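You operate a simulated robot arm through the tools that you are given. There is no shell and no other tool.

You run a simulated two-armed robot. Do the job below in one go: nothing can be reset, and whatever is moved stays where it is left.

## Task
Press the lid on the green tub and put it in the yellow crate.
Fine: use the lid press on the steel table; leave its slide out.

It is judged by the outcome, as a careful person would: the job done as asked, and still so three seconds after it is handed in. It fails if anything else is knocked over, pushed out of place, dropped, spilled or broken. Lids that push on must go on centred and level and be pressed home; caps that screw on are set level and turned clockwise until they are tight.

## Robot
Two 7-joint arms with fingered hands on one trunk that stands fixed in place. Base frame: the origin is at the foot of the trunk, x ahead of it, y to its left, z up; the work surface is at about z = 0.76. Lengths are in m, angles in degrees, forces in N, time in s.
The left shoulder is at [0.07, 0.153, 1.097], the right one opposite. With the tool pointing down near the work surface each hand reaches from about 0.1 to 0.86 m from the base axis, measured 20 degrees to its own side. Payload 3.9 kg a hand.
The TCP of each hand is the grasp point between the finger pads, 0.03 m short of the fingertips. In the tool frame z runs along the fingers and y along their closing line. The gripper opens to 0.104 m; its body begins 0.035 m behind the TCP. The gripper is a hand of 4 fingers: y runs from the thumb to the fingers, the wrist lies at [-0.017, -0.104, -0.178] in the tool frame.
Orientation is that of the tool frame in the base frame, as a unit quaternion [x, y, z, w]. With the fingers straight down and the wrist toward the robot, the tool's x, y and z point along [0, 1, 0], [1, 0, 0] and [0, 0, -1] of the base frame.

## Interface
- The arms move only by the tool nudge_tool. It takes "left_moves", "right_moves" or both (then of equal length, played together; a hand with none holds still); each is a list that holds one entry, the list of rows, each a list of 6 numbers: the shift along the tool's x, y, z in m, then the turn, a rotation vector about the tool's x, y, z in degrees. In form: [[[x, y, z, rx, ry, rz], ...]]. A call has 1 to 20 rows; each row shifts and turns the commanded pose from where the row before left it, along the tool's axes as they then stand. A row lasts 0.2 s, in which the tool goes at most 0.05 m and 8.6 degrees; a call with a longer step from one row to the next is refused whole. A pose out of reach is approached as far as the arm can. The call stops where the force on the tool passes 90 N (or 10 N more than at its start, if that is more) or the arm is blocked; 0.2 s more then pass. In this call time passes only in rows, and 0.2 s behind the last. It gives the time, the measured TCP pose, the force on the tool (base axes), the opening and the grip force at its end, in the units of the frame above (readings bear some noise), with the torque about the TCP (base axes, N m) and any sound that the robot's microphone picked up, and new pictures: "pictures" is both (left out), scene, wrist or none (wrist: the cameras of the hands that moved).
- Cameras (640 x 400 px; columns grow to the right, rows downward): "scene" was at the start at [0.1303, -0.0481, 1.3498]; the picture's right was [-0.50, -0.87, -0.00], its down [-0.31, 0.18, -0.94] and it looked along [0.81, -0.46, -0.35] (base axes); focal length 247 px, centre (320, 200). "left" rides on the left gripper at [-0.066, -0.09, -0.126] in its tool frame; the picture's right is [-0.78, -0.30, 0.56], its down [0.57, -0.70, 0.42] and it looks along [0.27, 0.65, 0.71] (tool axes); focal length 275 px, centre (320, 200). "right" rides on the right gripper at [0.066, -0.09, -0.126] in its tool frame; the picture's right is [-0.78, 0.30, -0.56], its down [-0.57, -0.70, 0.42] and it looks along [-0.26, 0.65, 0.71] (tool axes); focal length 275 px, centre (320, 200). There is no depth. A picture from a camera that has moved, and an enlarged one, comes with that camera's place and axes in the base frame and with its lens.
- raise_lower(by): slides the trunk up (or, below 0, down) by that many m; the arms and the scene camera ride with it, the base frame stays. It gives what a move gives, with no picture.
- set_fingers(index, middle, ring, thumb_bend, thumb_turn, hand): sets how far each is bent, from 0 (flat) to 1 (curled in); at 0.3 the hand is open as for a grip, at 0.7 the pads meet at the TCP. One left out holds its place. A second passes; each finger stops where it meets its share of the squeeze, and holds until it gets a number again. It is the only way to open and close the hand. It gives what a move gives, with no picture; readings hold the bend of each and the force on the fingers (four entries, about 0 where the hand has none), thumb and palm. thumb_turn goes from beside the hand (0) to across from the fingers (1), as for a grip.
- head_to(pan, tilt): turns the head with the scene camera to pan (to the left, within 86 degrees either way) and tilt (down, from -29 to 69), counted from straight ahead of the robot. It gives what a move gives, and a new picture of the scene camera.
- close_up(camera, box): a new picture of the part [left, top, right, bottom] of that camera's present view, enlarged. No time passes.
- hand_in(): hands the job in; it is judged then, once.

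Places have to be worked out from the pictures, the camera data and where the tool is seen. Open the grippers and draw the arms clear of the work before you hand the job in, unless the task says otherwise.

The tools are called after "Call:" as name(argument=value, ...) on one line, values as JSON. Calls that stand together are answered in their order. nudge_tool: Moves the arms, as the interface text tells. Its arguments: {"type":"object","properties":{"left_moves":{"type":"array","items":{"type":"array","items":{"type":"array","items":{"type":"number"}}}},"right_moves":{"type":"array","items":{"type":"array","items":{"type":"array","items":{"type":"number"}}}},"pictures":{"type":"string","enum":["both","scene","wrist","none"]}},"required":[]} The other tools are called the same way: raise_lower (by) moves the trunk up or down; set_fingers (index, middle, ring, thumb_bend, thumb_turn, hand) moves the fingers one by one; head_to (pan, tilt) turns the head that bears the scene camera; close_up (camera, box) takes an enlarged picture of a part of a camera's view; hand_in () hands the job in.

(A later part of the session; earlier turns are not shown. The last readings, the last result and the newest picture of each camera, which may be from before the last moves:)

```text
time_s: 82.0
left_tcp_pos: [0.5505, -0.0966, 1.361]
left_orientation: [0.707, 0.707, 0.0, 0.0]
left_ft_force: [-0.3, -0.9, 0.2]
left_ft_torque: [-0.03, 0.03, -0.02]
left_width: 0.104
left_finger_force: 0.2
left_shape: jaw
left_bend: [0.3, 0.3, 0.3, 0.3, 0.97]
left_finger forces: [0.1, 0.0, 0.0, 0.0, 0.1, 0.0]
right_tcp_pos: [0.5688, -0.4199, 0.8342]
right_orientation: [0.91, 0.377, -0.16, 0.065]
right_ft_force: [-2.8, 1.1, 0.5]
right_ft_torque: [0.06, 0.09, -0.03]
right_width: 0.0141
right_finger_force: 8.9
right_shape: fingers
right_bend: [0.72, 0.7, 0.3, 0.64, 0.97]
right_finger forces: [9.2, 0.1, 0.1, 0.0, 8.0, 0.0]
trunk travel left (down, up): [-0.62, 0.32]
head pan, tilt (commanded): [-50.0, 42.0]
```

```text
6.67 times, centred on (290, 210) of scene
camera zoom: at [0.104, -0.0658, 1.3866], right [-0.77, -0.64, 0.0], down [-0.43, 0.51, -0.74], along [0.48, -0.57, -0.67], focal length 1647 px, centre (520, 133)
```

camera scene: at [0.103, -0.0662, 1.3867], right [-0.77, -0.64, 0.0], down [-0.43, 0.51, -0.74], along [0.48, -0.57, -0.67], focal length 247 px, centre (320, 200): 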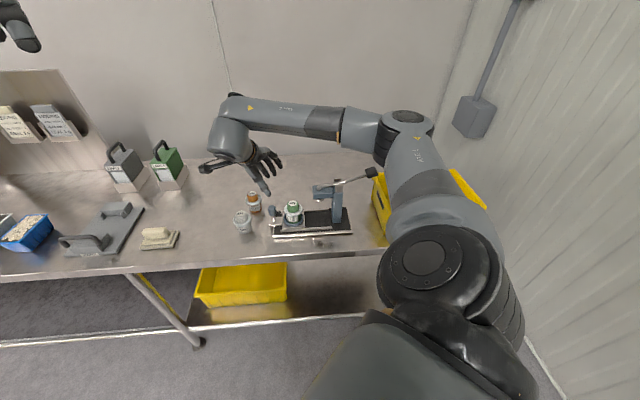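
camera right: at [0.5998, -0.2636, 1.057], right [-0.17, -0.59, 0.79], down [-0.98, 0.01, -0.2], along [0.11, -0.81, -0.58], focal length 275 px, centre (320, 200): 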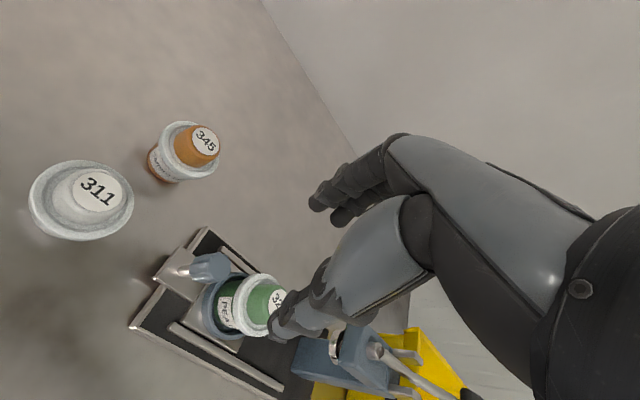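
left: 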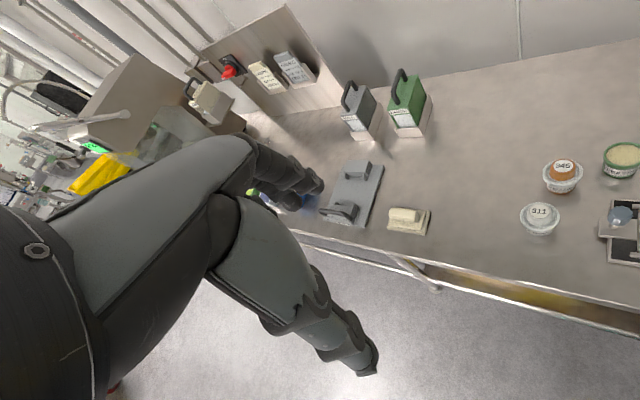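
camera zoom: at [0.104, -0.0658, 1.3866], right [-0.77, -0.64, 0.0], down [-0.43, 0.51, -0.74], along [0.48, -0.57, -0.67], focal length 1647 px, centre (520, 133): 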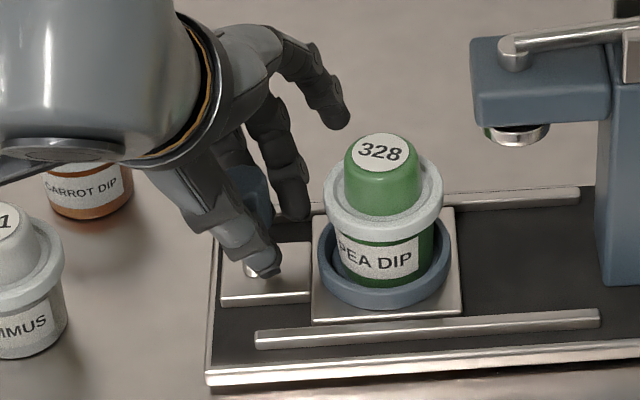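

The slide, tub and lid moved in 2 cm together, smoothly and upright. I'll continue 4 cm and check the clearance to the press head.

Call:
nudge_tool(right_moves=[[[-0.0094, 0, 0.0034, 0, 0, 0], [-0.0094, 0, 0.0034, 0, 0, 0], [-0.0094, 0, 0.0034, 0, 0, 0], [-0.0094, 0, 0.0034, 0, 0, 0], [0, 0, 0, 0, 0, 0]]], pictures="none")

Call:
close_up(camera="scene", box=[260, 170, 350, 240])

Call:
close_up(camera="right", box=[180, 160, 400, 400])

```text
time_s: 83.2
left_tcp_pos: [0.5519, -0.0961, 1.3606]
left_orientation: [0.707, 0.707, -0.001, 0.0]
left_ft_force: [0.2, 0.0, 0.2]
left_ft_torque: [0.01, 0.02, 0.01]
left_width: 0.1037
left_finger_force: 0.1
left_shape: jaw
left_bend: [0.3, 0.3, 0.3, 0.3, 0.97]
left_finger forces: [0.0, 0.0, 0.1, 0.0, 0.0, 0.1]
right_tcp_pos: [0.5405, -0.446, 0.8339]
right_orientation: [0.91, 0.377, -0.16, 0.065]
right_ft_force: [-0.7, 1.1, 0.6]
right_ft_torque: [0.06, 0.06, 0.01]
right_width: 0.0144
right_finger_force: 8.8
right_shape: fingers
right_bend: [0.72, 0.7, 0.3, 0.64, 0.97]
right_finger forces: [9.7, 0.1, 0.1, 0.1, 7.4, 0.0]
trunk travel left (down, up): [-0.62, 0.32]
head pan, tilt (commanded): [-50.0, 42.0]
```

```text
5.71 times, centred on (305, 205) of scene
camera zoom: at [0.1046, -0.0665, 1.3865], right [-0.77, -0.64, 0.0], down [-0.43, 0.51, -0.74], along [0.48, -0.57, -0.67], focal length 1412 px, centre (406, 171)
```

zoom: 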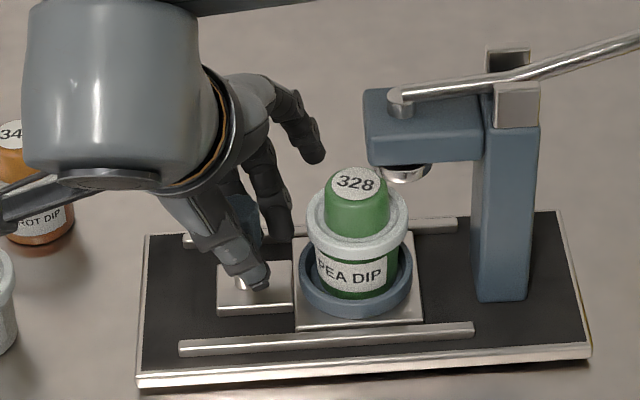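

```text
1.67 times, centred on (290, 280) of right
camera zoom: at [0.5527, -0.3087, 0.9304], right [-0.17, -0.59, 0.79], down [-0.98, 0.01, -0.2], along [0.11, -0.81, -0.58], focal length 459 px, centre (370, 67)
```

zoom: 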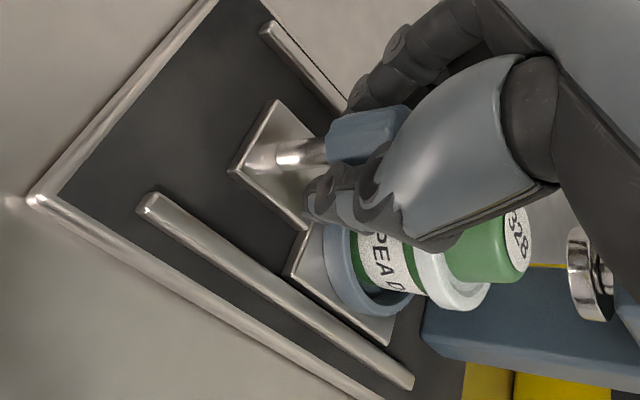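

The tub is 2.8 cm from being under the ram, with about 8 mm of vertical clearance over the dome. I'll straighten the ring finger to keep it behind the head and push in the rest in small steps.

Call:
set_fingers(hand="right", ring=0.1)

Call:
nudge_tool(right_moves=[[[-0.0066, 0, 0.0024, 0, 0, 0], [-0.0066, 0, 0.0024, 0, 0, 0], [0, 0, 0, 0, 0, 0]]], pictures="none")

Call:
close_up(camera="scene", box=[270, 170, 350, 230])

Call:
close_up(camera="right", box=[220, 160, 440, 400])

```text
time_s: 84.2
left_tcp_pos: [0.5507, -0.0966, 1.3599]
left_orientation: [0.707, 0.707, -0.001, -0.001]
left_ft_force: [0.4, 0.2, 0.2]
left_ft_torque: [-0.04, 0.03, 0.01]
left_width: 0.1037
left_finger_force: 0.0
left_shape: jaw
left_bend: [0.3, 0.3, 0.3, 0.3, 0.97]
left_finger forces: [0.1, 0.0, 0.0, 0.0, 0.1, 0.0]
right_tcp_pos: [0.5421, -0.4459, 0.8344]
right_orientation: [0.91, 0.376, -0.16, 0.065]
right_ft_force: [-2.0, 1.4, 0.3]
right_ft_torque: [0.03, 0.08, -0.02]
right_width: 0.0144
right_finger_force: 8.8
right_shape: fingers
right_bend: [0.72, 0.7, 0.1, 0.64, 0.97]
right_finger forces: [9.6, 0.1, 0.0, 0.0, 7.9, 0.0]
trunk travel left (down, up): [-0.62, 0.32]
head pan, tilt (commanded): [-50.0, 42.0]
```

```text
time_s: 85.0
left_tcp_pos: [0.5519, -0.0971, 1.3597]
left_orientation: [0.707, 0.707, -0.001, 0.0]
left_ft_force: [-1.0, -0.1, 0.5]
left_ft_torque: [0.0, -0.07, -0.03]
left_width: 0.1041
left_finger_force: 0.0
left_shape: jaw
left_bend: [0.3, 0.3, 0.3, 0.3, 0.97]
left_finger forces: [0.0, 0.0, 0.0, 0.0, 0.0, 0.1]
right_tcp_pos: [0.5323, -0.4561, 0.8352]
right_orientation: [0.91, 0.376, -0.16, 0.065]
right_ft_force: [-2.6, 2.6, 0.5]
right_ft_torque: [0.08, 0.11, 0.02]
right_width: 0.0146
right_finger_force: 9.0
right_shape: fingers
right_bend: [0.72, 0.7, 0.1, 0.64, 0.97]
right_finger forces: [9.0, 0.0, 0.1, 0.0, 8.5, 0.0]
trunk travel left (down, up): [-0.62, 0.32]
head pan, tilt (commanded): [-50.0, 42.0]
```

```text
6.67 times, centred on (310, 200) of scene
camera zoom: at [0.1045, -0.0664, 1.3865], right [-0.77, -0.64, 0.0], down [-0.43, 0.51, -0.74], along [0.48, -0.57, -0.67], focal length 1647 px, centre (387, 200)
```

zoom: 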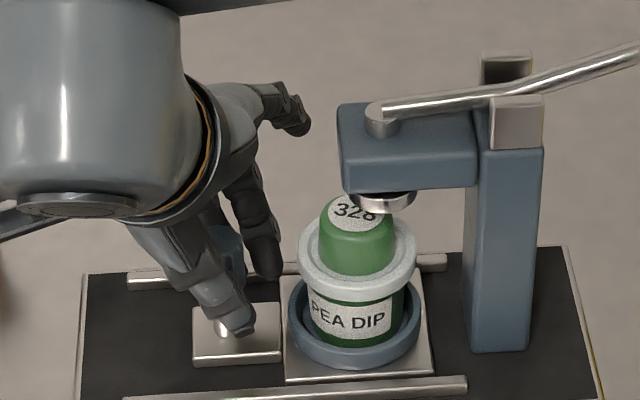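

```text
1.67 times, centred on (330, 280) of right
camera zoom: at [0.5438, -0.3184, 0.9308], right [-0.17, -0.59, 0.79], down [-0.98, 0.01, -0.2], along [0.11, -0.81, -0.58], focal length 459 px, centre (303, 67)
```

zoom: 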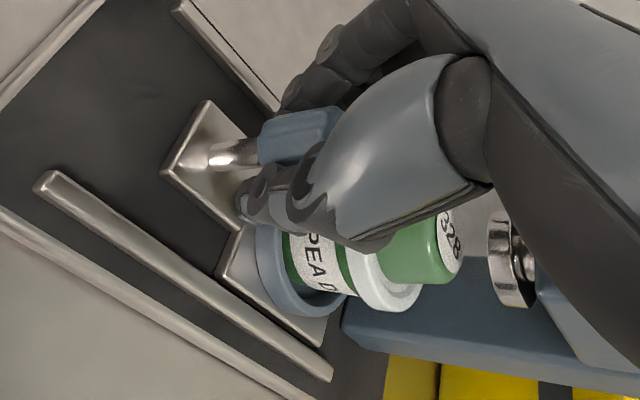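

The dome is sliding cleanly under the ram and the hand is clear of the head. About 14 mm remain, so I'll push on in small steps and watch for the stop.

Call:
nudge_tool(right_moves=[[[-0.0066, 0, 0.0024, 0, 0, 0], [0, 0, 0, 0, 0, 0]]], pictures="none")

Call:
nudge_tool(right_moves=[[[-0.0056, 0, 0.0021, 0, 0, 0], [0, 0, 0, 0, 0, 0]]], pictures="none")

Call:
close_up(camera="scene", box=[270, 170, 350, 230])

Call:
close_up(camera="right", box=[220, 160, 440, 400])

```text
time_s: 85.6
left_tcp_pos: [0.5504, -0.0965, 1.3603]
left_orientation: [0.706, 0.708, 0.0, -0.001]
left_ft_force: [0.3, -0.5, 0.0]
left_ft_torque: [0.03, 0.01, 0.0]
left_width: 0.1039
left_finger_force: 0.0
left_shape: jaw
left_bend: [0.3, 0.3, 0.3, 0.3, 0.97]
left_finger forces: [0.0, 0.1, 0.0, 0.0, 0.0, 0.0]
right_tcp_pos: [0.5284, -0.4609, 0.8344]
right_orientation: [0.91, 0.378, -0.16, 0.065]
right_ft_force: [-2.5, 3.7, -0.5]
right_ft_torque: [0.03, 0.08, 0.06]
right_width: 0.0144
right_finger_force: 9.0
right_shape: fingers
right_bend: [0.72, 0.7, 0.1, 0.64, 0.97]
right_finger forces: [9.2, 0.1, 0.0, 0.0, 8.4, 0.0]
trunk travel left (down, up): [-0.62, 0.32]
head pan, tilt (commanded): [-50.0, 42.0]
```

```text
time_s: 86.2
left_tcp_pos: [0.5528, -0.097, 1.3598]
left_orientation: [0.707, 0.707, -0.001, -0.001]
left_ft_force: [0.2, 0.0, -0.6]
left_ft_torque: [-0.02, 0.0, 0.0]
left_width: 0.1038
left_finger_force: 0.1
left_shape: jaw
left_bend: [0.3, 0.3, 0.3, 0.3, 0.97]
left_finger forces: [0.1, 0.1, 0.1, 0.1, 0.1, 0.0]
right_tcp_pos: [0.5219, -0.4659, 0.8345]
right_orientation: [0.91, 0.376, -0.16, 0.065]
right_ft_force: [-2.5, 1.4, 0.1]
right_ft_torque: [0.02, 0.12, 0.01]
right_width: 0.0149
right_finger_force: 8.5
right_shape: fingers
right_bend: [0.72, 0.7, 0.1, 0.64, 0.97]
right_finger forces: [9.0, 0.1, 0.0, 0.1, 8.3, 0.0]
trunk travel left (down, up): [-0.62, 0.32]
head pan, tilt (commanded): [-50.0, 42.0]
```

```text
6.67 times, centred on (310, 200) of scene
camera zoom: at [0.1045, -0.0665, 1.3865], right [-0.77, -0.64, 0.0], down [-0.43, 0.51, -0.74], along [0.48, -0.57, -0.67], focal length 1647 px, centre (387, 200)
```

zoom: 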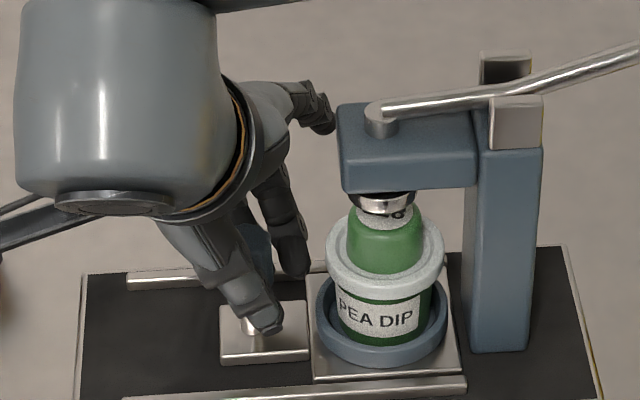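

```text
1.67 times, centred on (330, 280) of right
camera zoom: at [0.5341, -0.3282, 0.9308], right [-0.17, -0.59, 0.79], down [-0.98, 0.01, -0.2], along [0.11, -0.81, -0.58], focal length 459 px, centre (303, 67)
```

zoom: 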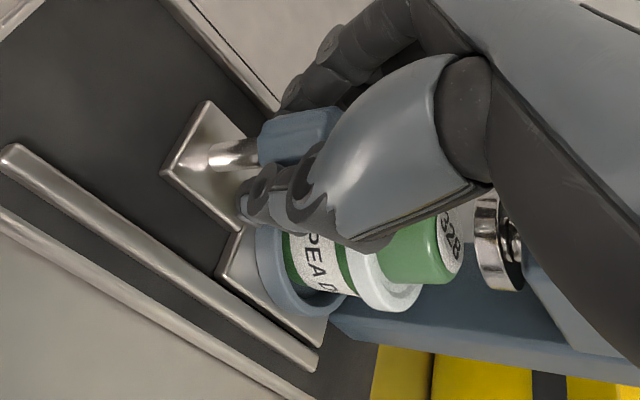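

The lid is now centred under the ram to within about 1 mm. I'll nudge 3 mm further to see whether the slide has reached its stop.

Call:
nudge_tool(right_moves=[[[-0.0028, 0, 0.001, 0, 0, 0], [0, 0, 0, 0, 0, 0]]], pictures="none")

Call:
close_up(camera="scene", box=[290, 180, 350, 225])

```text
time_s: 86.8
left_tcp_pos: [0.5518, -0.0952, 1.3603]
left_orientation: [0.706, 0.708, -0.001, -0.001]
left_ft_force: [-0.2, -0.6, -1.0]
left_ft_torque: [-0.06, 0.01, -0.02]
left_width: 0.1037
left_finger_force: 0.0
left_shape: jaw
left_bend: [0.3, 0.3, 0.3, 0.3, 0.97]
left_finger forces: [0.1, 0.0, 0.0, 0.0, 0.1, 0.1]
right_tcp_pos: [0.5218, -0.467, 0.8341]
right_orientation: [0.91, 0.377, -0.159, 0.065]
right_ft_force: [1.5, 4.6, 0.2]
right_ft_torque: [0.09, 0.02, 0.01]
right_width: 0.0147
right_finger_force: 7.3
right_shape: fingers
right_bend: [0.72, 0.7, 0.1, 0.64, 0.96]
right_finger forces: [8.8, 0.0, 0.0, 0.0, 7.0, 0.0]
trunk travel left (down, up): [-0.62, 0.32]
head pan, tilt (commanded): [-50.0, 42.0]
```

```text
8.89 times, centred on (320, 202) of scene
camera zoom: at [0.105, -0.0662, 1.3865], right [-0.77, -0.64, 0.0], down [-0.43, 0.51, -0.74], along [0.48, -0.57, -0.67], focal length 2196 px, centre (320, 178)
```

zoom: 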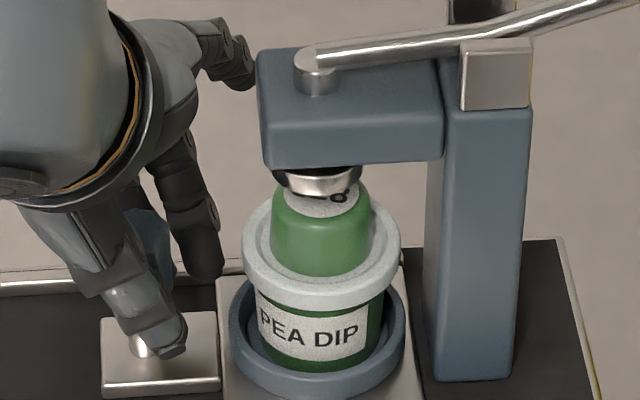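

The slide is against its stop (about 4 N push-back), with nest and ram aligned. I'll release the knob and draw the hand up and left, clear of the head.

Call:
set_fingers(hand="right", index=0.42, middle=0.42, thumb_bend=0.42)

Call:
nudge_tool(right_moves=[[[-0.007, 0, -0.019, 0, 0, 0], [-0.007, 0, -0.019, 0, 0, 0], [0.008, 0, -0.031, 0, 0, 0], [0.008, 0, -0.031, 0, 0, 0], [0.008, 0, -0.031, 0, 0, 0], [0, 0, 0, 0, 0, 0]]], pictures="both")

Call:
close_up(camera="scene", box=[270, 165, 380, 245])

```text
time_s: 87.8
left_tcp_pos: [0.5511, -0.0956, 1.3615]
left_orientation: [0.707, 0.707, 0.0, 0.0]
left_ft_force: [0.8, -0.5, 0.1]
left_ft_torque: [0.03, -0.01, 0.0]
left_width: 0.1037
left_finger_force: 0.1
left_shape: jaw
left_bend: [0.3, 0.3, 0.3, 0.3, 0.97]
left_finger forces: [0.0, 0.1, 0.0, 0.1, 0.1, 0.0]
right_tcp_pos: [0.5197, -0.467, 0.8351]
right_orientation: [0.91, 0.377, -0.158, 0.066]
right_ft_force: [0.8, 1.1, -0.6]
right_ft_torque: [-0.01, 0.01, -0.03]
right_width: 0.0739
right_finger_force: 0.0
right_shape: fingers
right_bend: [0.42, 0.42, 0.1, 0.42, 0.97]
right_finger forces: [0.0, 0.0, 0.1, 0.0, 0.0, 0.0]
trunk travel left (down, up): [-0.62, 0.32]
head pan, tilt (commanded): [-50.0, 42.0]
```

```text
time_s: 89.2
left_tcp_pos: [0.5505, -0.0955, 1.3605]
left_orientation: [0.707, 0.707, 0.0, 0.0]
left_ft_force: [-0.5, 0.6, 0.7]
left_ft_torque: [-0.03, 0.01, 0.02]
left_width: 0.1037
left_finger_force: 0.0
left_shape: jaw
left_bend: [0.3, 0.3, 0.3, 0.3, 0.97]
left_finger forces: [0.0, 0.0, 0.0, 0.1, 0.0, 0.1]
right_tcp_pos: [0.5579, -0.4288, 0.9552]
right_orientation: [0.91, 0.377, -0.159, 0.065]
right_ft_force: [-0.4, 0.7, 0.6]
right_ft_torque: [-0.02, 0.02, -0.01]
right_width: 0.074
right_finger_force: 0.1
right_shape: fingers
right_bend: [0.42, 0.42, 0.1, 0.42, 0.97]
right_finger forces: [0.0, 0.0, 0.1, 0.1, 0.0, 0.1]
trunk travel left (down, up): [-0.62, 0.32]
head pan, tilt (commanded): [-50.0, 42.0]
camera scene: at [0.1034, -0.0661, 1.3866], right [-0.77, -0.64, 0.0], down [-0.43, 0.51, -0.74], along [0.48, -0.57, -0.67], focal length 247 px, centre (320, 200)
camera right: at [0.5692, -0.2911, 1.0517], right [-0.17, -0.59, 0.79], down [-0.98, 0.01, -0.21], along [0.11, -0.81, -0.58], focal length 275 px, centre (320, 200)
```

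scene: 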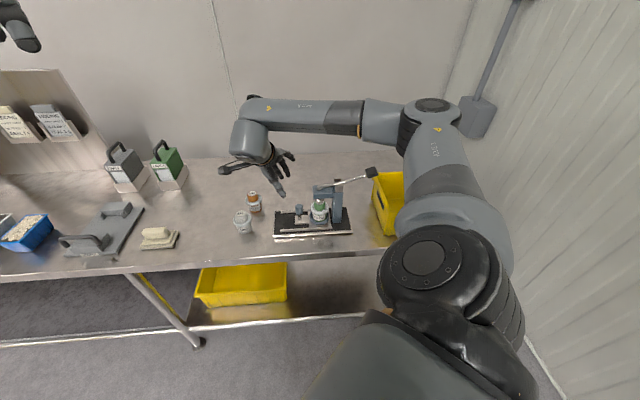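
right: 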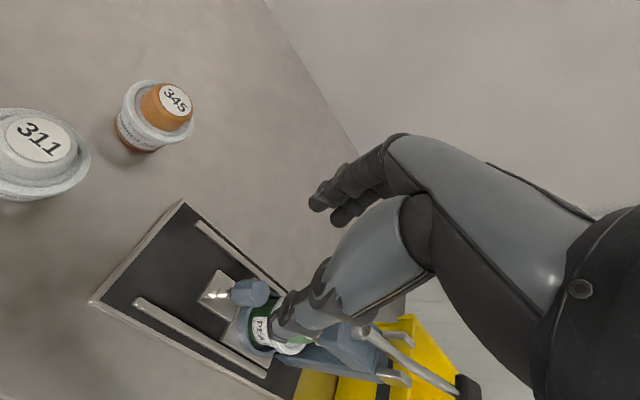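

```text
5.00 times, centred on (325, 205) of scene
camera zoom: at [0.1034, -0.0661, 1.3866], right [-0.77, -0.64, 0.0], down [-0.43, 0.51, -0.74], along [0.48, -0.57, -0.67], focal length 1235 px, centre (295, 175)
```

zoom: 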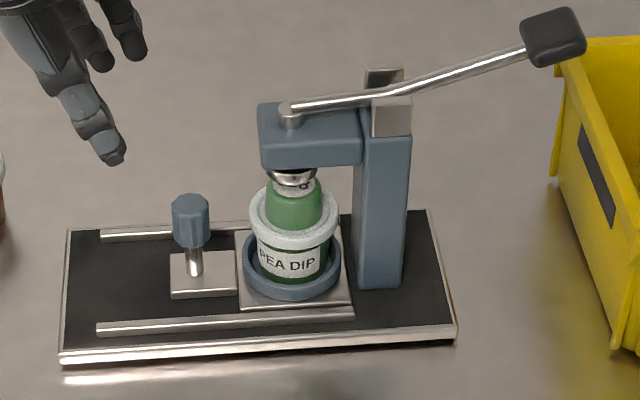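

The tub sits under the ram with everything upright. Next I'll un-tilt the hand, raise it well above the lever and make a fist to press the handle, located at about (0.370,-0.620,0.96).

Call:
nudge_tool(right_moves=[[[0, 0, 0, 0, 6.67, 0], [0, 0, 0, 0, 6.67, 0], [0, 0, 0, 0, 6.66, 0], [0, 0, -0.035, 0, 0, 0], [0, 0, -0.035, 0, 0, 0], [0, 0, -0.035, 0, 0, 0], [0, 0, 0, 0, 0, 0]]], pictures="none")

Call:
set_fingers(hand="right", index=1.0, middle=1.0, ring=1.0, thumb_turn=0.3)

Call:
close_up(camera="scene", box=[210, 80, 350, 200])

Call:
close_up(camera="right", box=[180, 100, 500, 400])

```text
time_s: 90.8
left_tcp_pos: [0.5482, -0.0949, 1.3609]
left_orientation: [0.707, 0.707, 0.0, 0.0]
left_ft_force: [0.1, 0.1, 0.2]
left_ft_torque: [0.01, 0.02, 0.0]
left_width: 0.1037
left_finger_force: 0.0
left_shape: jaw
left_bend: [0.3, 0.3, 0.3, 0.3, 0.97]
left_finger forces: [0.0, 0.1, 0.1, 0.0, 0.0, 0.0]
right_tcp_pos: [0.5563, -0.4295, 1.06]
right_orientation: [0.924, 0.382, 0.002, -0.001]
right_ft_force: [-0.1, -0.1, -0.5]
right_ft_torque: [0.01, 0.02, 0.02]
right_width: 0.0739
right_finger_force: 0.1
right_shape: fingers
right_bend: [0.42, 0.42, 0.1, 0.42, 0.97]
right_finger forces: [0.0, 0.0, 0.1, 0.0, 0.1, 0.0]
trunk travel left (down, up): [-0.62, 0.32]
head pan, tilt (commanded): [-50.0, 42.0]
```

```text
time_s: 91.8
left_tcp_pos: [0.5509, -0.0954, 1.36]
left_orientation: [0.708, 0.707, 0.0, 0.0]
left_ft_force: [-0.6, 0.8, -0.3]
left_ft_torque: [0.0, 0.02, -0.03]
left_width: 0.1039
left_finger_force: 0.1
left_shape: jaw
left_bend: [0.3, 0.3, 0.3, 0.3, 0.97]
left_finger forces: [0.0, 0.0, 0.0, 0.1, 0.0, 0.0]
right_tcp_pos: [0.5571, -0.4287, 1.0598]
right_orientation: [0.924, 0.382, 0.002, -0.001]
right_ft_force: [-0.4, 0.4, -0.8]
right_ft_torque: [0.04, -0.01, -0.03]
right_width: 0.0742
right_finger_force: 0.1
right_shape: fingers
right_bend: [1.0, 1.0, 1.0, 0.42, 0.3]
right_finger forces: [0.0, 0.1, 0.1, 0.0, 0.0, 0.0]
trunk travel left (down, up): [-0.62, 0.32]
head pan, tilt (commanded): [-50.0, 42.0]
```

```text
3.33 times, centred on (280, 140) of scene
camera zoom: at [0.1033, -0.0657, 1.3867], right [-0.77, -0.64, 0.0], down [-0.43, 0.51, -0.74], along [0.48, -0.57, -0.67], focal length 823 px, centre (453, 400)
```

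zoom: 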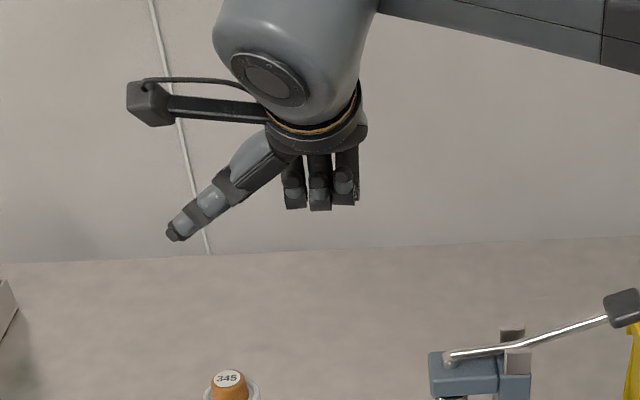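

```text
1.33 times, centred on (340, 250) of right
camera zoom: at [0.5403, -0.3186, 1.1862], right [-0.34, -0.76, 0.55], down [-0.9, 0.09, -0.43], along [0.27, -0.64, -0.71], focal length 367 px, centre (293, 133)
```

zoom: 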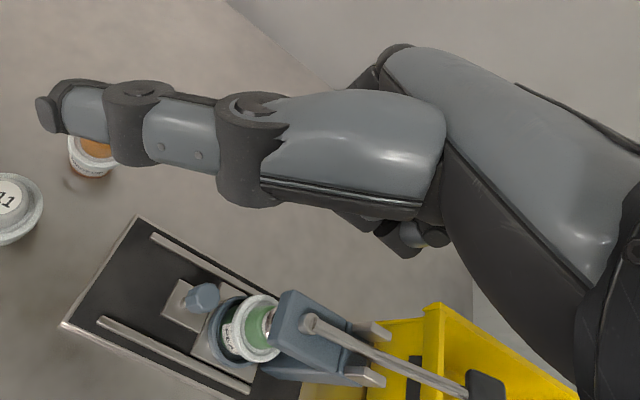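

The curled fingers form a blunt block just above TCP height. I'll bring the thumb back in front, out of the way, and carry the fist over the handle at a safe height.

Call:
set_fingers(hand="right", thumb_turn=0.97, thumb_bend=0.2)

Call:
nudge_tool(right_moves=[[[-0.0427, 0.0005, 0, 0, 0, 0], [-0.0427, 0.0005, 0, 0, 0, 0], [-0.0427, 0.0005, 0, 0, 0, 0], [-0.0427, 0.0005, 0, 0, 0, 0], [-0.0427, 0.0005, 0, 0, 0, 0], [-0.0427, 0.0005, 0, 0, 0, 0], [0, 0, 0, 0, 0, 0]]], pictures="both")

Call:
close_up(camera="scene", box=[290, 100, 430, 220])

```text
time_s: 92.8
left_tcp_pos: [0.5509, -0.0956, 1.3606]
left_orientation: [0.707, 0.707, 0.0, 0.0]
left_ft_force: [-0.1, -0.2, -0.3]
left_ft_torque: [0.0, -0.02, -0.01]
left_width: 0.1038
left_finger_force: 0.2
left_shape: jaw
left_bend: [0.3, 0.3, 0.3, 0.3, 0.97]
left_finger forces: [0.1, 0.0, 0.0, 0.0, 0.0, 0.1]
right_tcp_pos: [0.5574, -0.4292, 1.0594]
right_orientation: [0.924, 0.382, 0.001, -0.001]
right_ft_force: [-0.2, -0.1, 0.3]
right_ft_torque: [0.02, 0.0, -0.02]
right_width: 0.0684
right_finger_force: 0.1
right_shape: fingers
right_bend: [1.0, 1.0, 1.0, 0.2, 0.93]
right_finger forces: [0.0, 0.0, 0.0, 0.0, 0.1, 0.1]
trunk travel left (down, up): [-0.62, 0.32]
head pan, tilt (commanded): [-50.0, 42.0]
```

```text
time_s: 94.4
left_tcp_pos: [0.5514, -0.0948, 1.3595]
left_orientation: [0.707, 0.707, 0.0, 0.0]
left_ft_force: [-0.9, -0.1, -0.5]
left_ft_torque: [0.01, 0.03, -0.02]
left_width: 0.1037
left_finger_force: 0.0
left_shape: jaw
left_bend: [0.3, 0.3, 0.3, 0.3, 0.97]
left_finger forces: [0.0, 0.1, 0.1, 0.1, 0.0, 0.0]
right_tcp_pos: [0.3768, -0.6137, 1.0585]
right_orientation: [0.924, 0.382, 0.002, 0.0]
right_ft_force: [0.2, -0.3, -0.3]
right_ft_torque: [0.06, 0.0, -0.01]
right_width: 0.0685
right_finger_force: 0.1
right_shape: fingers
right_bend: [1.0, 1.0, 1.0, 0.2, 0.93]
right_finger forces: [0.1, 0.0, 0.0, 0.0, 0.1, 0.0]
trunk travel left (down, up): [-0.62, 0.32]
head pan, tilt (commanded): [-50.0, 42.0]
camera scene: at [0.104, -0.0656, 1.3866], right [-0.77, -0.64, 0.0], down [-0.43, 0.51, -0.74], along [0.48, -0.57, -0.67], focal length 247 px, centre (320, 200)
camera right: at [0.3603, -0.5041, 1.1851], right [-0.34, -0.76, 0.55], down [-0.9, 0.09, -0.43], along [0.27, -0.64, -0.71], focal length 275 px, centre (320, 200)
```

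scene: 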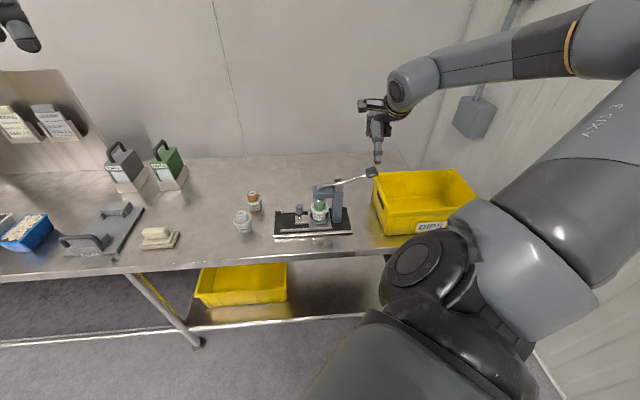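
right: 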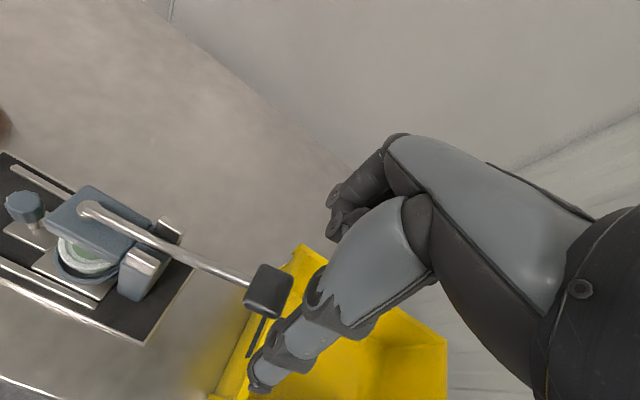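

```text
3.33 times, centred on (360, 160) of scene
camera zoom: at [0.104, -0.0656, 1.3866], right [-0.77, -0.64, 0.0], down [-0.43, 0.51, -0.74], along [0.48, -0.57, -0.67], focal length 823 px, centre (187, 333)
```

zoom: 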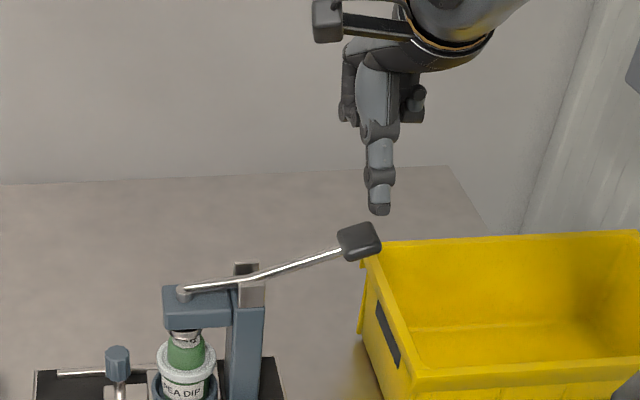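

The fist is above the handle, which the wrist camera puts at tool offset (-6,-4) mm, as intended. I'll zoom in to see where the curled fingers will touch.

Call:
close_up(camera="right", box=[200, 120, 440, 400])

Call:
close_up(camera="scene", box=[340, 80, 420, 190])

```text
1.43 times, centred on (320, 260) of right
camera zoom: at [0.3603, -0.5041, 1.1851], right [-0.34, -0.76, 0.55], down [-0.9, 0.09, -0.43], along [0.27, -0.64, -0.71], focal length 393 px, centre (320, 114)
```

zoom: 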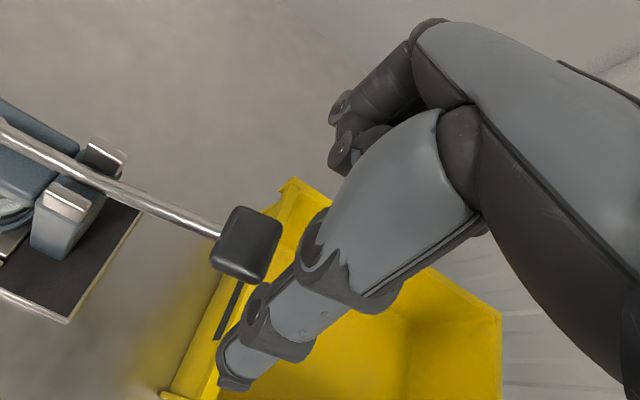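

```text
3.64 times, centred on (380, 135) of scene
camera zoom: at [0.104, -0.0656, 1.3866], right [-0.77, -0.64, 0.0], down [-0.43, 0.51, -0.74], along [0.48, -0.57, -0.67], focal length 898 px, centre (102, 436)
```

zoom: 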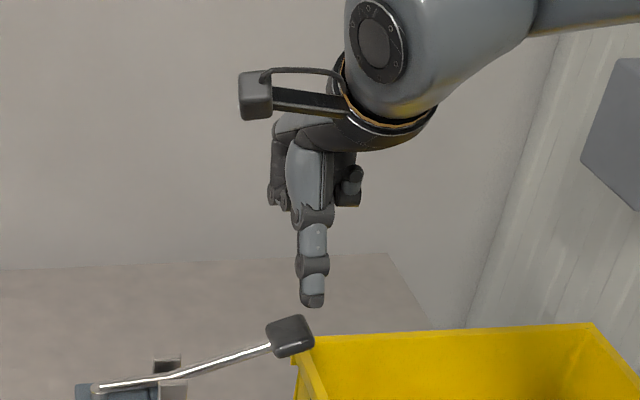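

The knuckles (PIP joints) are the lowest part of the fist, about 31 mm toward the fingers from the TCP and nearly straight under the proximal segments, so they are good for pushing. I'll shift so index and middle knuckles sit over the handle and descend to just above it.

Call:
nudge_tool(right_moves=[[[-0.008, -0.0334, 0, 0, 0, 0], [0, 0, 0.025, 0, 0, 0], [0, 0, 0.025, 0, 0, 0], [0, 0, 0.02, 0, 0, 0], [0, 0, 0, 0, 0, 0]]], pictures="both")

Call:
close_up(camera="right", box=[200, 120, 440, 400])

Call:
close_up(camera="scene", box=[300, 100, 420, 210])

```text
time_s: 95.6
left_tcp_pos: [0.5505, -0.0964, 1.3603]
left_orientation: [0.707, 0.707, 0.0, 0.0]
left_ft_force: [-0.4, 0.2, 0.3]
left_ft_torque: [0.01, 0.0, 0.02]
left_width: 0.1037
left_finger_force: 0.1
left_shape: jaw
left_bend: [0.3, 0.3, 0.3, 0.3, 0.97]
left_finger forces: [0.1, 0.0, 0.0, 0.0, 0.0, 0.0]
right_tcp_pos: [0.3493, -0.5947, 0.987]
right_orientation: [0.924, 0.382, 0.002, -0.001]
right_ft_force: [1.4, -0.7, 0.7]
right_ft_torque: [0.02, -0.01, 0.0]
right_width: 0.0682
right_finger_force: 0.0
right_shape: fingers
right_bend: [1.0, 1.0, 1.0, 0.2, 0.93]
right_finger forces: [0.0, 0.0, 0.1, 0.0, 0.0, 0.1]
trunk travel left (down, up): [-0.62, 0.32]
head pan, tilt (commanded): [-50.0, 42.0]
camera scene: at [0.1036, -0.066, 1.3866], right [-0.77, -0.64, 0.0], down [-0.43, 0.51, -0.74], along [0.48, -0.57, -0.67], focal length 247 px, centre (320, 200)
camera right: at [0.3327, -0.4843, 1.1133], right [-0.34, -0.76, 0.55], down [-0.9, 0.09, -0.43], along [0.27, -0.64, -0.71], focal length 275 px, centre (320, 200)
```

scene: 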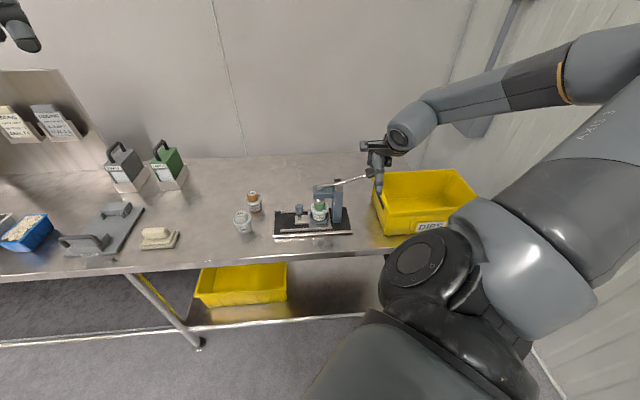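
right: 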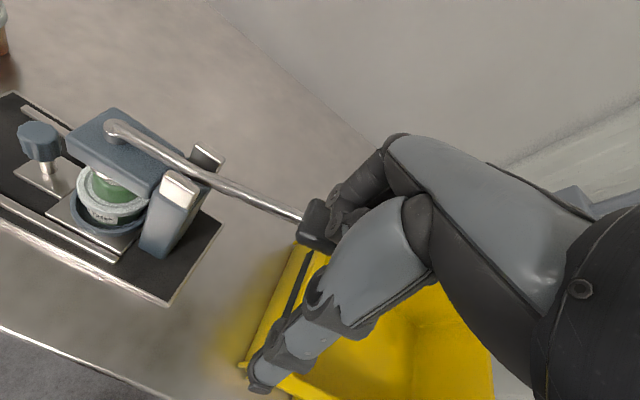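

```text
1.43 times, centred on (320, 260) of right
camera zoom: at [0.3327, -0.4843, 1.1133], right [-0.34, -0.76, 0.55], down [-0.9, 0.09, -0.43], along [0.27, -0.64, -0.71], focal length 393 px, centre (320, 114)
```

zoom: 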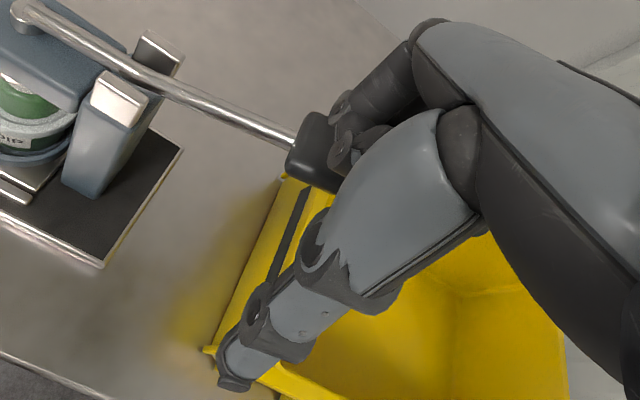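

```text
3.64 times, centred on (360, 155) of scene
camera zoom: at [0.1036, -0.066, 1.3866], right [-0.77, -0.64, 0.0], down [-0.43, 0.51, -0.74], along [0.48, -0.57, -0.67], focal length 898 px, centre (174, 364)
```

zoom: 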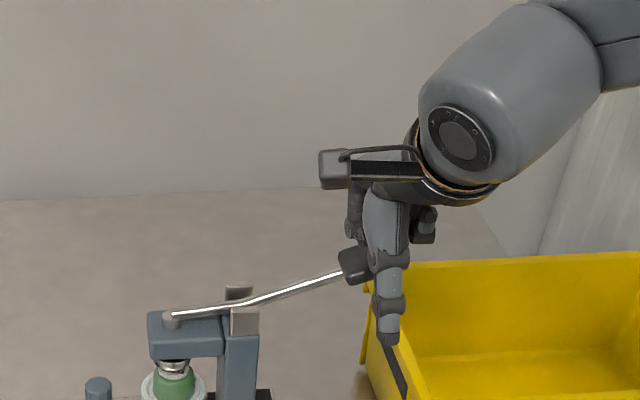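

The knuckles are about 1-2 cm above the handle. I'll descend in small steps to find contact, watching the force and which way the ram moves.

Call:
nudge_tool(right_moves=[[[0, 0, 0.006, 0, 0, 0], [0, 0, 0.006, 0, 0, 0], [0, 0, 0, 0, 0, 0]]], pictures="none")

Call:
nudge_tool(right_moves=[[[0, 0, 0.005, 0, 0, 0], [0, 0, 0, 0, 0, 0]]], pictures="none")

Call:
nudge_tool(right_moves=[[[0, 0, 0.005, 0, 0, 0], [0, 0, 0, 0, 0, 0]]], pictures="none")

Call:
close_up(camera="scene", box=[300, 120, 400, 220])

```text
time_s: 96.4
left_tcp_pos: [0.5502, -0.0959, 1.3606]
left_orientation: [0.707, 0.708, 0.0, 0.0]
left_ft_force: [0.9, 0.2, -0.1]
left_ft_torque: [0.03, 0.03, 0.01]
left_width: 0.1039
left_finger_force: 0.1
left_shape: jaw
left_bend: [0.3, 0.3, 0.3, 0.3, 0.97]
left_finger forces: [0.1, 0.0, 0.0, 0.0, 0.1, 0.1]
right_tcp_pos: [0.3492, -0.5945, 0.9765]
right_orientation: [0.924, 0.382, 0.001, 0.0]
right_ft_force: [-0.6, -0.4, 0.3]
right_ft_torque: [-0.03, -0.01, -0.03]
right_width: 0.0683
right_finger_force: 0.1
right_shape: fingers
right_bend: [1.0, 1.0, 1.0, 0.2, 0.93]
right_finger forces: [0.1, 0.0, 0.1, 0.0, 0.0, 0.0]
trunk travel left (down, up): [-0.62, 0.32]
head pan, tilt (commanded): [-50.0, 42.0]
```

```text
time_s: 97.0
left_tcp_pos: [0.5503, -0.0951, 1.3605]
left_orientation: [0.707, 0.707, 0.0, 0.0]
left_ft_force: [0.0, 1.0, 0.1]
left_ft_torque: [0.02, -0.01, 0.01]
left_width: 0.1036
left_finger_force: 0.2
left_shape: jaw
left_bend: [0.3, 0.3, 0.3, 0.3, 0.97]
left_finger forces: [0.0, 0.0, 0.0, 0.1, 0.0, 0.1]
right_tcp_pos: [0.3497, -0.5946, 0.9708]
right_orientation: [0.924, 0.382, 0.002, -0.001]
right_ft_force: [0.0, 0.3, 0.8]
right_ft_torque: [-0.02, -0.02, -0.01]
right_width: 0.0684
right_finger_force: 0.0
right_shape: fingers
right_bend: [1.0, 1.0, 1.0, 0.2, 0.93]
right_finger forces: [0.0, 0.3, 0.0, 0.0, 0.0, 0.1]
trunk travel left (down, up): [-0.62, 0.32]
head pan, tilt (commanded): [-50.0, 42.0]
```

```text
time_s: 97.6
left_tcp_pos: [0.5499, -0.0948, 1.3594]
left_orientation: [0.707, 0.707, 0.0, 0.001]
left_ft_force: [0.8, 0.6, -1.2]
left_ft_torque: [0.0, -0.01, 0.01]
left_width: 0.1036
left_finger_force: 0.0
left_shape: jaw
left_bend: [0.3, 0.3, 0.3, 0.3, 0.97]
left_finger forces: [0.0, 0.0, 0.1, 0.0, 0.0, 0.1]
right_tcp_pos: [0.3486, -0.5941, 0.9674]
right_orientation: [0.924, 0.382, 0.002, -0.002]
right_ft_force: [0.3, 0.7, 0.4]
right_ft_torque: [-0.01, -0.01, -0.03]
right_width: 0.0683
right_finger_force: 0.1
right_shape: fingers
right_bend: [1.0, 1.0, 1.0, 0.2, 0.93]
right_finger forces: [0.0, 0.3, 0.0, 0.0, 0.0, 0.1]
trunk travel left (down, up): [-0.62, 0.32]
head pan, tilt (commanded): [-50.0, 42.0]
```

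```text
4.00 times, centred on (350, 170) of scene
camera zoom: at [0.1031, -0.0657, 1.3867], right [-0.77, -0.64, 0.0], down [-0.43, 0.51, -0.74], along [0.48, -0.57, -0.67], focal length 988 px, centre (200, 320)
```

zoom: 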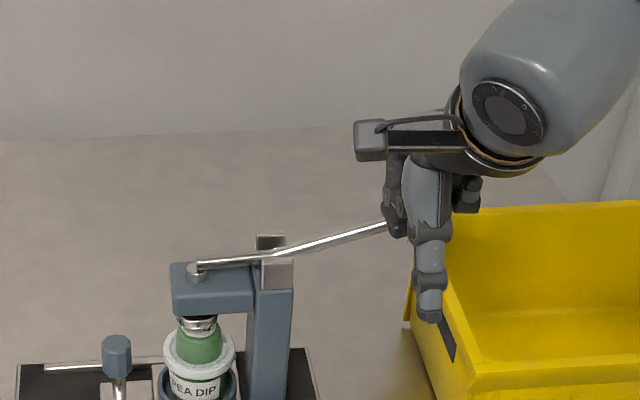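

There is a slight touch on the middle knuckle and the lever gives easily. I'll continue pushing down 1 cm and watch the ram.

Call:
nudge_tool(right_moves=[[[0, 0, 0.005, 0, 0, 0], [0, 0, 0.005, 0, 0, 0], [0, 0, 0, 0, 0, 0]]], pictures="none")

Call:
close_up(camera="scene", box=[300, 150, 400, 220])

Call:
close_up(camera="right", box=[40, 60, 400, 340])

```text
time_s: 98.4
left_tcp_pos: [0.5502, -0.0959, 1.3606]
left_orientation: [0.707, 0.707, -0.001, -0.001]
left_ft_force: [-0.1, -0.8, 0.1]
left_ft_torque: [0.01, 0.01, -0.04]
left_width: 0.1037
left_finger_force: 0.0
left_shape: jaw
left_bend: [0.3, 0.3, 0.3, 0.3, 0.97]
left_finger forces: [0.1, 0.0, 0.1, 0.1, 0.0, 0.1]
right_tcp_pos: [0.3491, -0.5945, 0.9567]
right_orientation: [0.924, 0.382, 0.001, -0.001]
right_ft_force: [0.2, -0.5, 0.9]
right_ft_torque: [0.0, -0.03, 0.0]
right_width: 0.0686
right_finger_force: 0.1
right_shape: fingers
right_bend: [1.0, 1.0, 1.0, 0.2, 0.93]
right_finger forces: [0.1, 0.4, 0.0, 0.1, 0.1, 0.0]
trunk travel left (down, up): [-0.62, 0.32]
head pan, tilt (commanded): [-50.0, 42.0]
```

```text
5.71 times, centred on (350, 185) of scene
camera zoom: at [0.1031, -0.0657, 1.3867], right [-0.77, -0.64, 0.0], down [-0.43, 0.51, -0.74], along [0.48, -0.57, -0.67], focal length 1412 px, centre (149, 286)
```

zoom: 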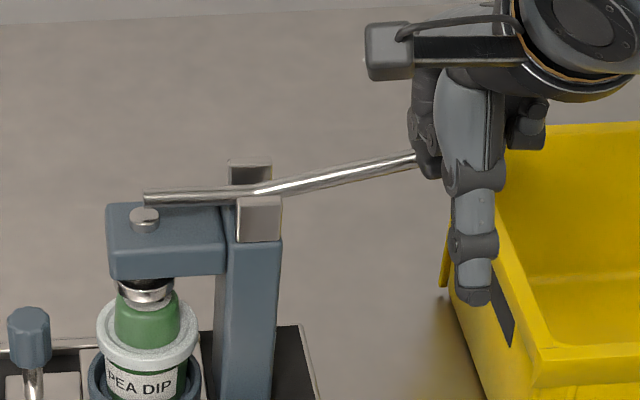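

```text
1.43 times, centred on (220, 200) of right
camera zoom: at [0.3329, -0.4839, 1.0831], right [-0.34, -0.76, 0.55], down [-0.9, 0.09, -0.43], along [0.27, -0.64, -0.71], focal length 393 px, centre (463, 200)
```

zoom: 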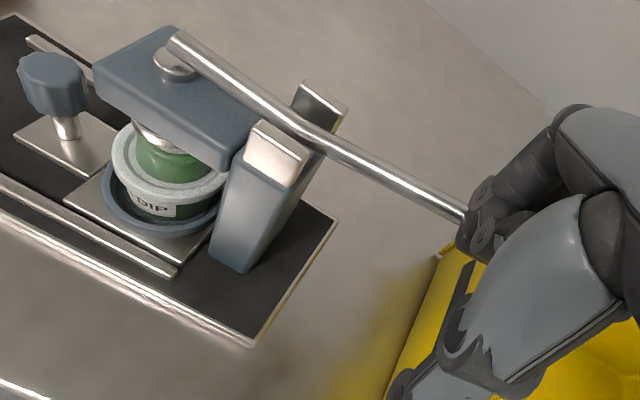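

Pushing the handle down drives the ram down (the pin has dropped), so this is the right direction. I'll keep pressing in small steps and watch for the force to rise.

Call:
nudge_tool(right_moves=[[[0, 0, 0.004, 0, 0, 0], [0, 0, 0, 0, 0, 0]]], pictures="none")

Call:
nudge_tool(right_moves=[[[0, 0, 0.004, 0, 0, 0], [0, 0, 0, 0, 0, 0]]], pictures="none")

Call:
nudge_tool(right_moves=[[[0, 0, 0.004, 0, 0, 0], [0, 0, 0, 0, 0, 0]]], pictures="none")

Call:
close_up(camera="scene", box=[300, 150, 400, 220])

```text
time_s: 99.0
left_tcp_pos: [0.5496, -0.095, 1.361]
left_orientation: [0.706, 0.708, 0.0, 0.001]
left_ft_force: [-0.2, -0.2, 0.6]
left_ft_torque: [-0.02, 0.03, -0.01]
left_width: 0.1036
left_finger_force: 0.0
left_shape: jaw
left_bend: [0.3, 0.3, 0.3, 0.3, 0.97]
left_finger forces: [0.0, 0.0, 0.0, 0.1, 0.0, 0.0]
right_tcp_pos: [0.3497, -0.5949, 0.9512]
right_orientation: [0.924, 0.383, 0.001, 0.0]
right_ft_force: [0.3, -0.7, 0.5]
right_ft_torque: [-0.03, -0.03, 0.03]
right_width: 0.0686
right_finger_force: 0.2
right_shape: fingers
right_bend: [1.0, 1.0, 1.0, 0.2, 0.93]
right_finger forces: [0.0, 0.7, 0.1, 0.1, 0.0, 0.1]
trunk travel left (down, up): [-0.62, 0.32]
head pan, tilt (commanded): [-50.0, 42.0]
```

```text
time_s: 99.6
left_tcp_pos: [0.549, -0.0957, 1.3607]
left_orientation: [0.707, 0.707, 0.0, 0.0]
left_ft_force: [-0.2, -0.4, 0.4]
left_ft_torque: [-0.02, 0.0, 0.0]
left_width: 0.1033
left_finger_force: 0.2
left_shape: jaw
left_bend: [0.3, 0.3, 0.3, 0.3, 0.97]
left_finger forces: [0.0, 0.0, 0.0, 0.1, 0.0, 0.0]
right_tcp_pos: [0.3498, -0.5938, 0.9487]
right_orientation: [0.924, 0.382, 0.002, 0.0]
right_ft_force: [-0.3, 0.5, 0.6]
right_ft_torque: [-0.01, -0.02, -0.02]
right_width: 0.0685
right_finger_force: 0.5
right_shape: fingers
right_bend: [1.0, 1.0, 1.0, 0.2, 0.93]
right_finger forces: [0.0, 0.7, 0.1, 0.1, 0.1, 0.1]
trunk travel left (down, up): [-0.62, 0.32]
head pan, tilt (commanded): [-50.0, 42.0]
```

```text
time_s: 100.2
left_tcp_pos: [0.5495, -0.0947, 1.3611]
left_orientation: [0.707, 0.707, -0.001, 0.0]
left_ft_force: [-0.1, -0.2, -0.6]
left_ft_torque: [0.0, 0.02, 0.04]
left_width: 0.1035
left_finger_force: 0.1
left_shape: jaw
left_bend: [0.3, 0.3, 0.3, 0.3, 0.97]
left_finger forces: [0.1, 0.0, 0.0, 0.1, 0.1, 0.0]
right_tcp_pos: [0.3507, -0.5939, 0.9441]
right_orientation: [0.924, 0.383, 0.002, -0.001]
right_ft_force: [0.0, -0.2, 1.1]
right_ft_torque: [-0.04, -0.06, -0.01]
right_width: 0.0685
right_finger_force: 0.6
right_shape: fingers
right_bend: [1.0, 1.0, 1.0, 0.2, 0.93]
right_finger forces: [0.1, 0.7, 0.0, 0.1, 0.0, 0.1]
trunk travel left (down, up): [-0.62, 0.32]
head pan, tilt (commanded): [-50.0, 42.0]
```

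```text
5.71 times, centred on (350, 185) of scene
camera zoom: at [0.1031, -0.0656, 1.3867], right [-0.77, -0.64, 0.0], down [-0.43, 0.51, -0.74], along [0.48, -0.57, -0.67], focal length 1412 px, centre (149, 286)
```

zoom: 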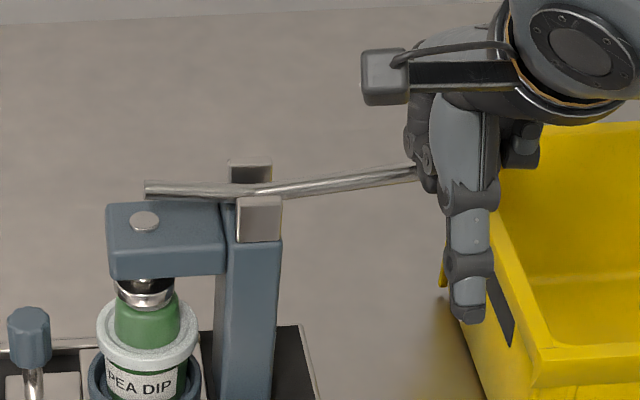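

The ram is coming down with the force still under 1 N. I'll continue.

Call:
nudge_tool(right_moves=[[[0, 0, 0.005, 0, 0, 0], [0, 0, 0, 0, 0, 0]]], pictures="none")

Call:
nudge_tool(right_moves=[[[0, 0, 0.005, 0, 0, 0], [0, 0, 0, 0, 0, 0]]], pictures="none")

Call:
nudge_tool(right_moves=[[[0, 0, 0.004, 0, 0, 0], [0, 0, 0, 0, 0, 0]]], pictures="none")

Call:
close_up(camera="scene", box=[300, 150, 400, 220])

```text
time_s: 100.8
left_tcp_pos: [0.5493, -0.0961, 1.3597]
left_orientation: [0.707, 0.707, 0.0, 0.0]
left_ft_force: [-0.2, -0.4, -0.3]
left_ft_torque: [0.01, 0.01, -0.01]
left_width: 0.1038
left_finger_force: 0.0
left_shape: jaw
left_bend: [0.3, 0.3, 0.3, 0.3, 0.97]
left_finger forces: [0.0, 0.0, 0.1, 0.0, 0.0, 0.0]
right_tcp_pos: [0.3484, -0.594, 0.9395]
right_orientation: [0.924, 0.383, 0.002, 0.0]
right_ft_force: [-1.0, -0.9, 0.5]
right_ft_torque: [-0.02, 0.02, -0.01]
right_width: 0.0687
right_finger_force: 0.5
right_shape: fingers
right_bend: [1.0, 1.0, 1.0, 0.2, 0.93]
right_finger forces: [0.0, 0.9, 0.0, 0.1, 0.1, 0.0]
trunk travel left (down, up): [-0.62, 0.32]
head pan, tilt (commanded): [-50.0, 42.0]
```

```text
time_s: 101.4
left_tcp_pos: [0.5506, -0.0952, 1.3612]
left_orientation: [0.707, 0.707, -0.001, 0.001]
left_ft_force: [0.0, 0.3, 0.6]
left_ft_torque: [-0.02, -0.01, 0.01]
left_width: 0.1037
left_finger_force: 0.1
left_shape: jaw
left_bend: [0.3, 0.3, 0.3, 0.3, 0.97]
left_finger forces: [0.0, 0.1, 0.0, 0.0, 0.1, 0.0]
right_tcp_pos: [0.3503, -0.5936, 0.9348]
right_orientation: [0.924, 0.383, 0.001, -0.002]
right_ft_force: [-0.1, -0.1, 0.6]
right_ft_torque: [0.0, 0.04, -0.04]
right_width: 0.0685
right_finger_force: 0.5
right_shape: fingers
right_bend: [1.0, 1.0, 1.0, 0.2, 0.93]
right_finger forces: [0.0, 0.9, 0.1, 0.0, 0.1, 0.0]
trunk travel left (down, up): [-0.62, 0.32]
head pan, tilt (commanded): [-50.0, 42.0]
```

```text
time_s: 102.0
left_tcp_pos: [0.551, -0.0946, 1.3606]
left_orientation: [0.706, 0.708, 0.0, 0.0]
left_ft_force: [-0.4, 0.8, 0.0]
left_ft_torque: [0.0, -0.02, 0.0]
left_width: 0.1038
left_finger_force: 0.1
left_shape: jaw
left_bend: [0.3, 0.3, 0.3, 0.3, 0.97]
left_finger forces: [0.0, 0.0, 0.1, 0.0, 0.1, 0.0]
right_tcp_pos: [0.3496, -0.5935, 0.9314]
right_orientation: [0.924, 0.382, 0.001, -0.001]
right_ft_force: [0.4, 0.0, 1.1]
right_ft_torque: [-0.05, 0.02, 0.0]
right_width: 0.0683
right_finger_force: 0.4
right_shape: fingers
right_bend: [1.0, 1.0, 1.0, 0.2, 0.93]
right_finger forces: [0.0, 1.0, 0.0, 0.1, 0.1, 0.0]
trunk travel left (down, up): [-0.62, 0.32]
head pan, tilt (commanded): [-50.0, 42.0]
```

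```text
5.71 times, centred on (350, 185) of scene
camera zoom: at [0.103, -0.0656, 1.3867], right [-0.77, -0.64, 0.0], down [-0.43, 0.51, -0.74], along [0.48, -0.57, -0.67], focal length 1412 px, centre (149, 286)
```

zoom: 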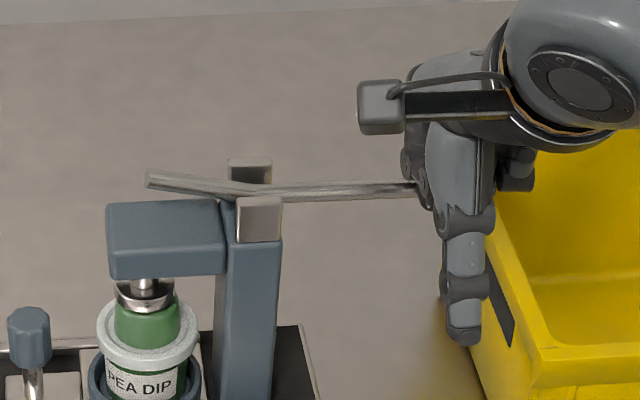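

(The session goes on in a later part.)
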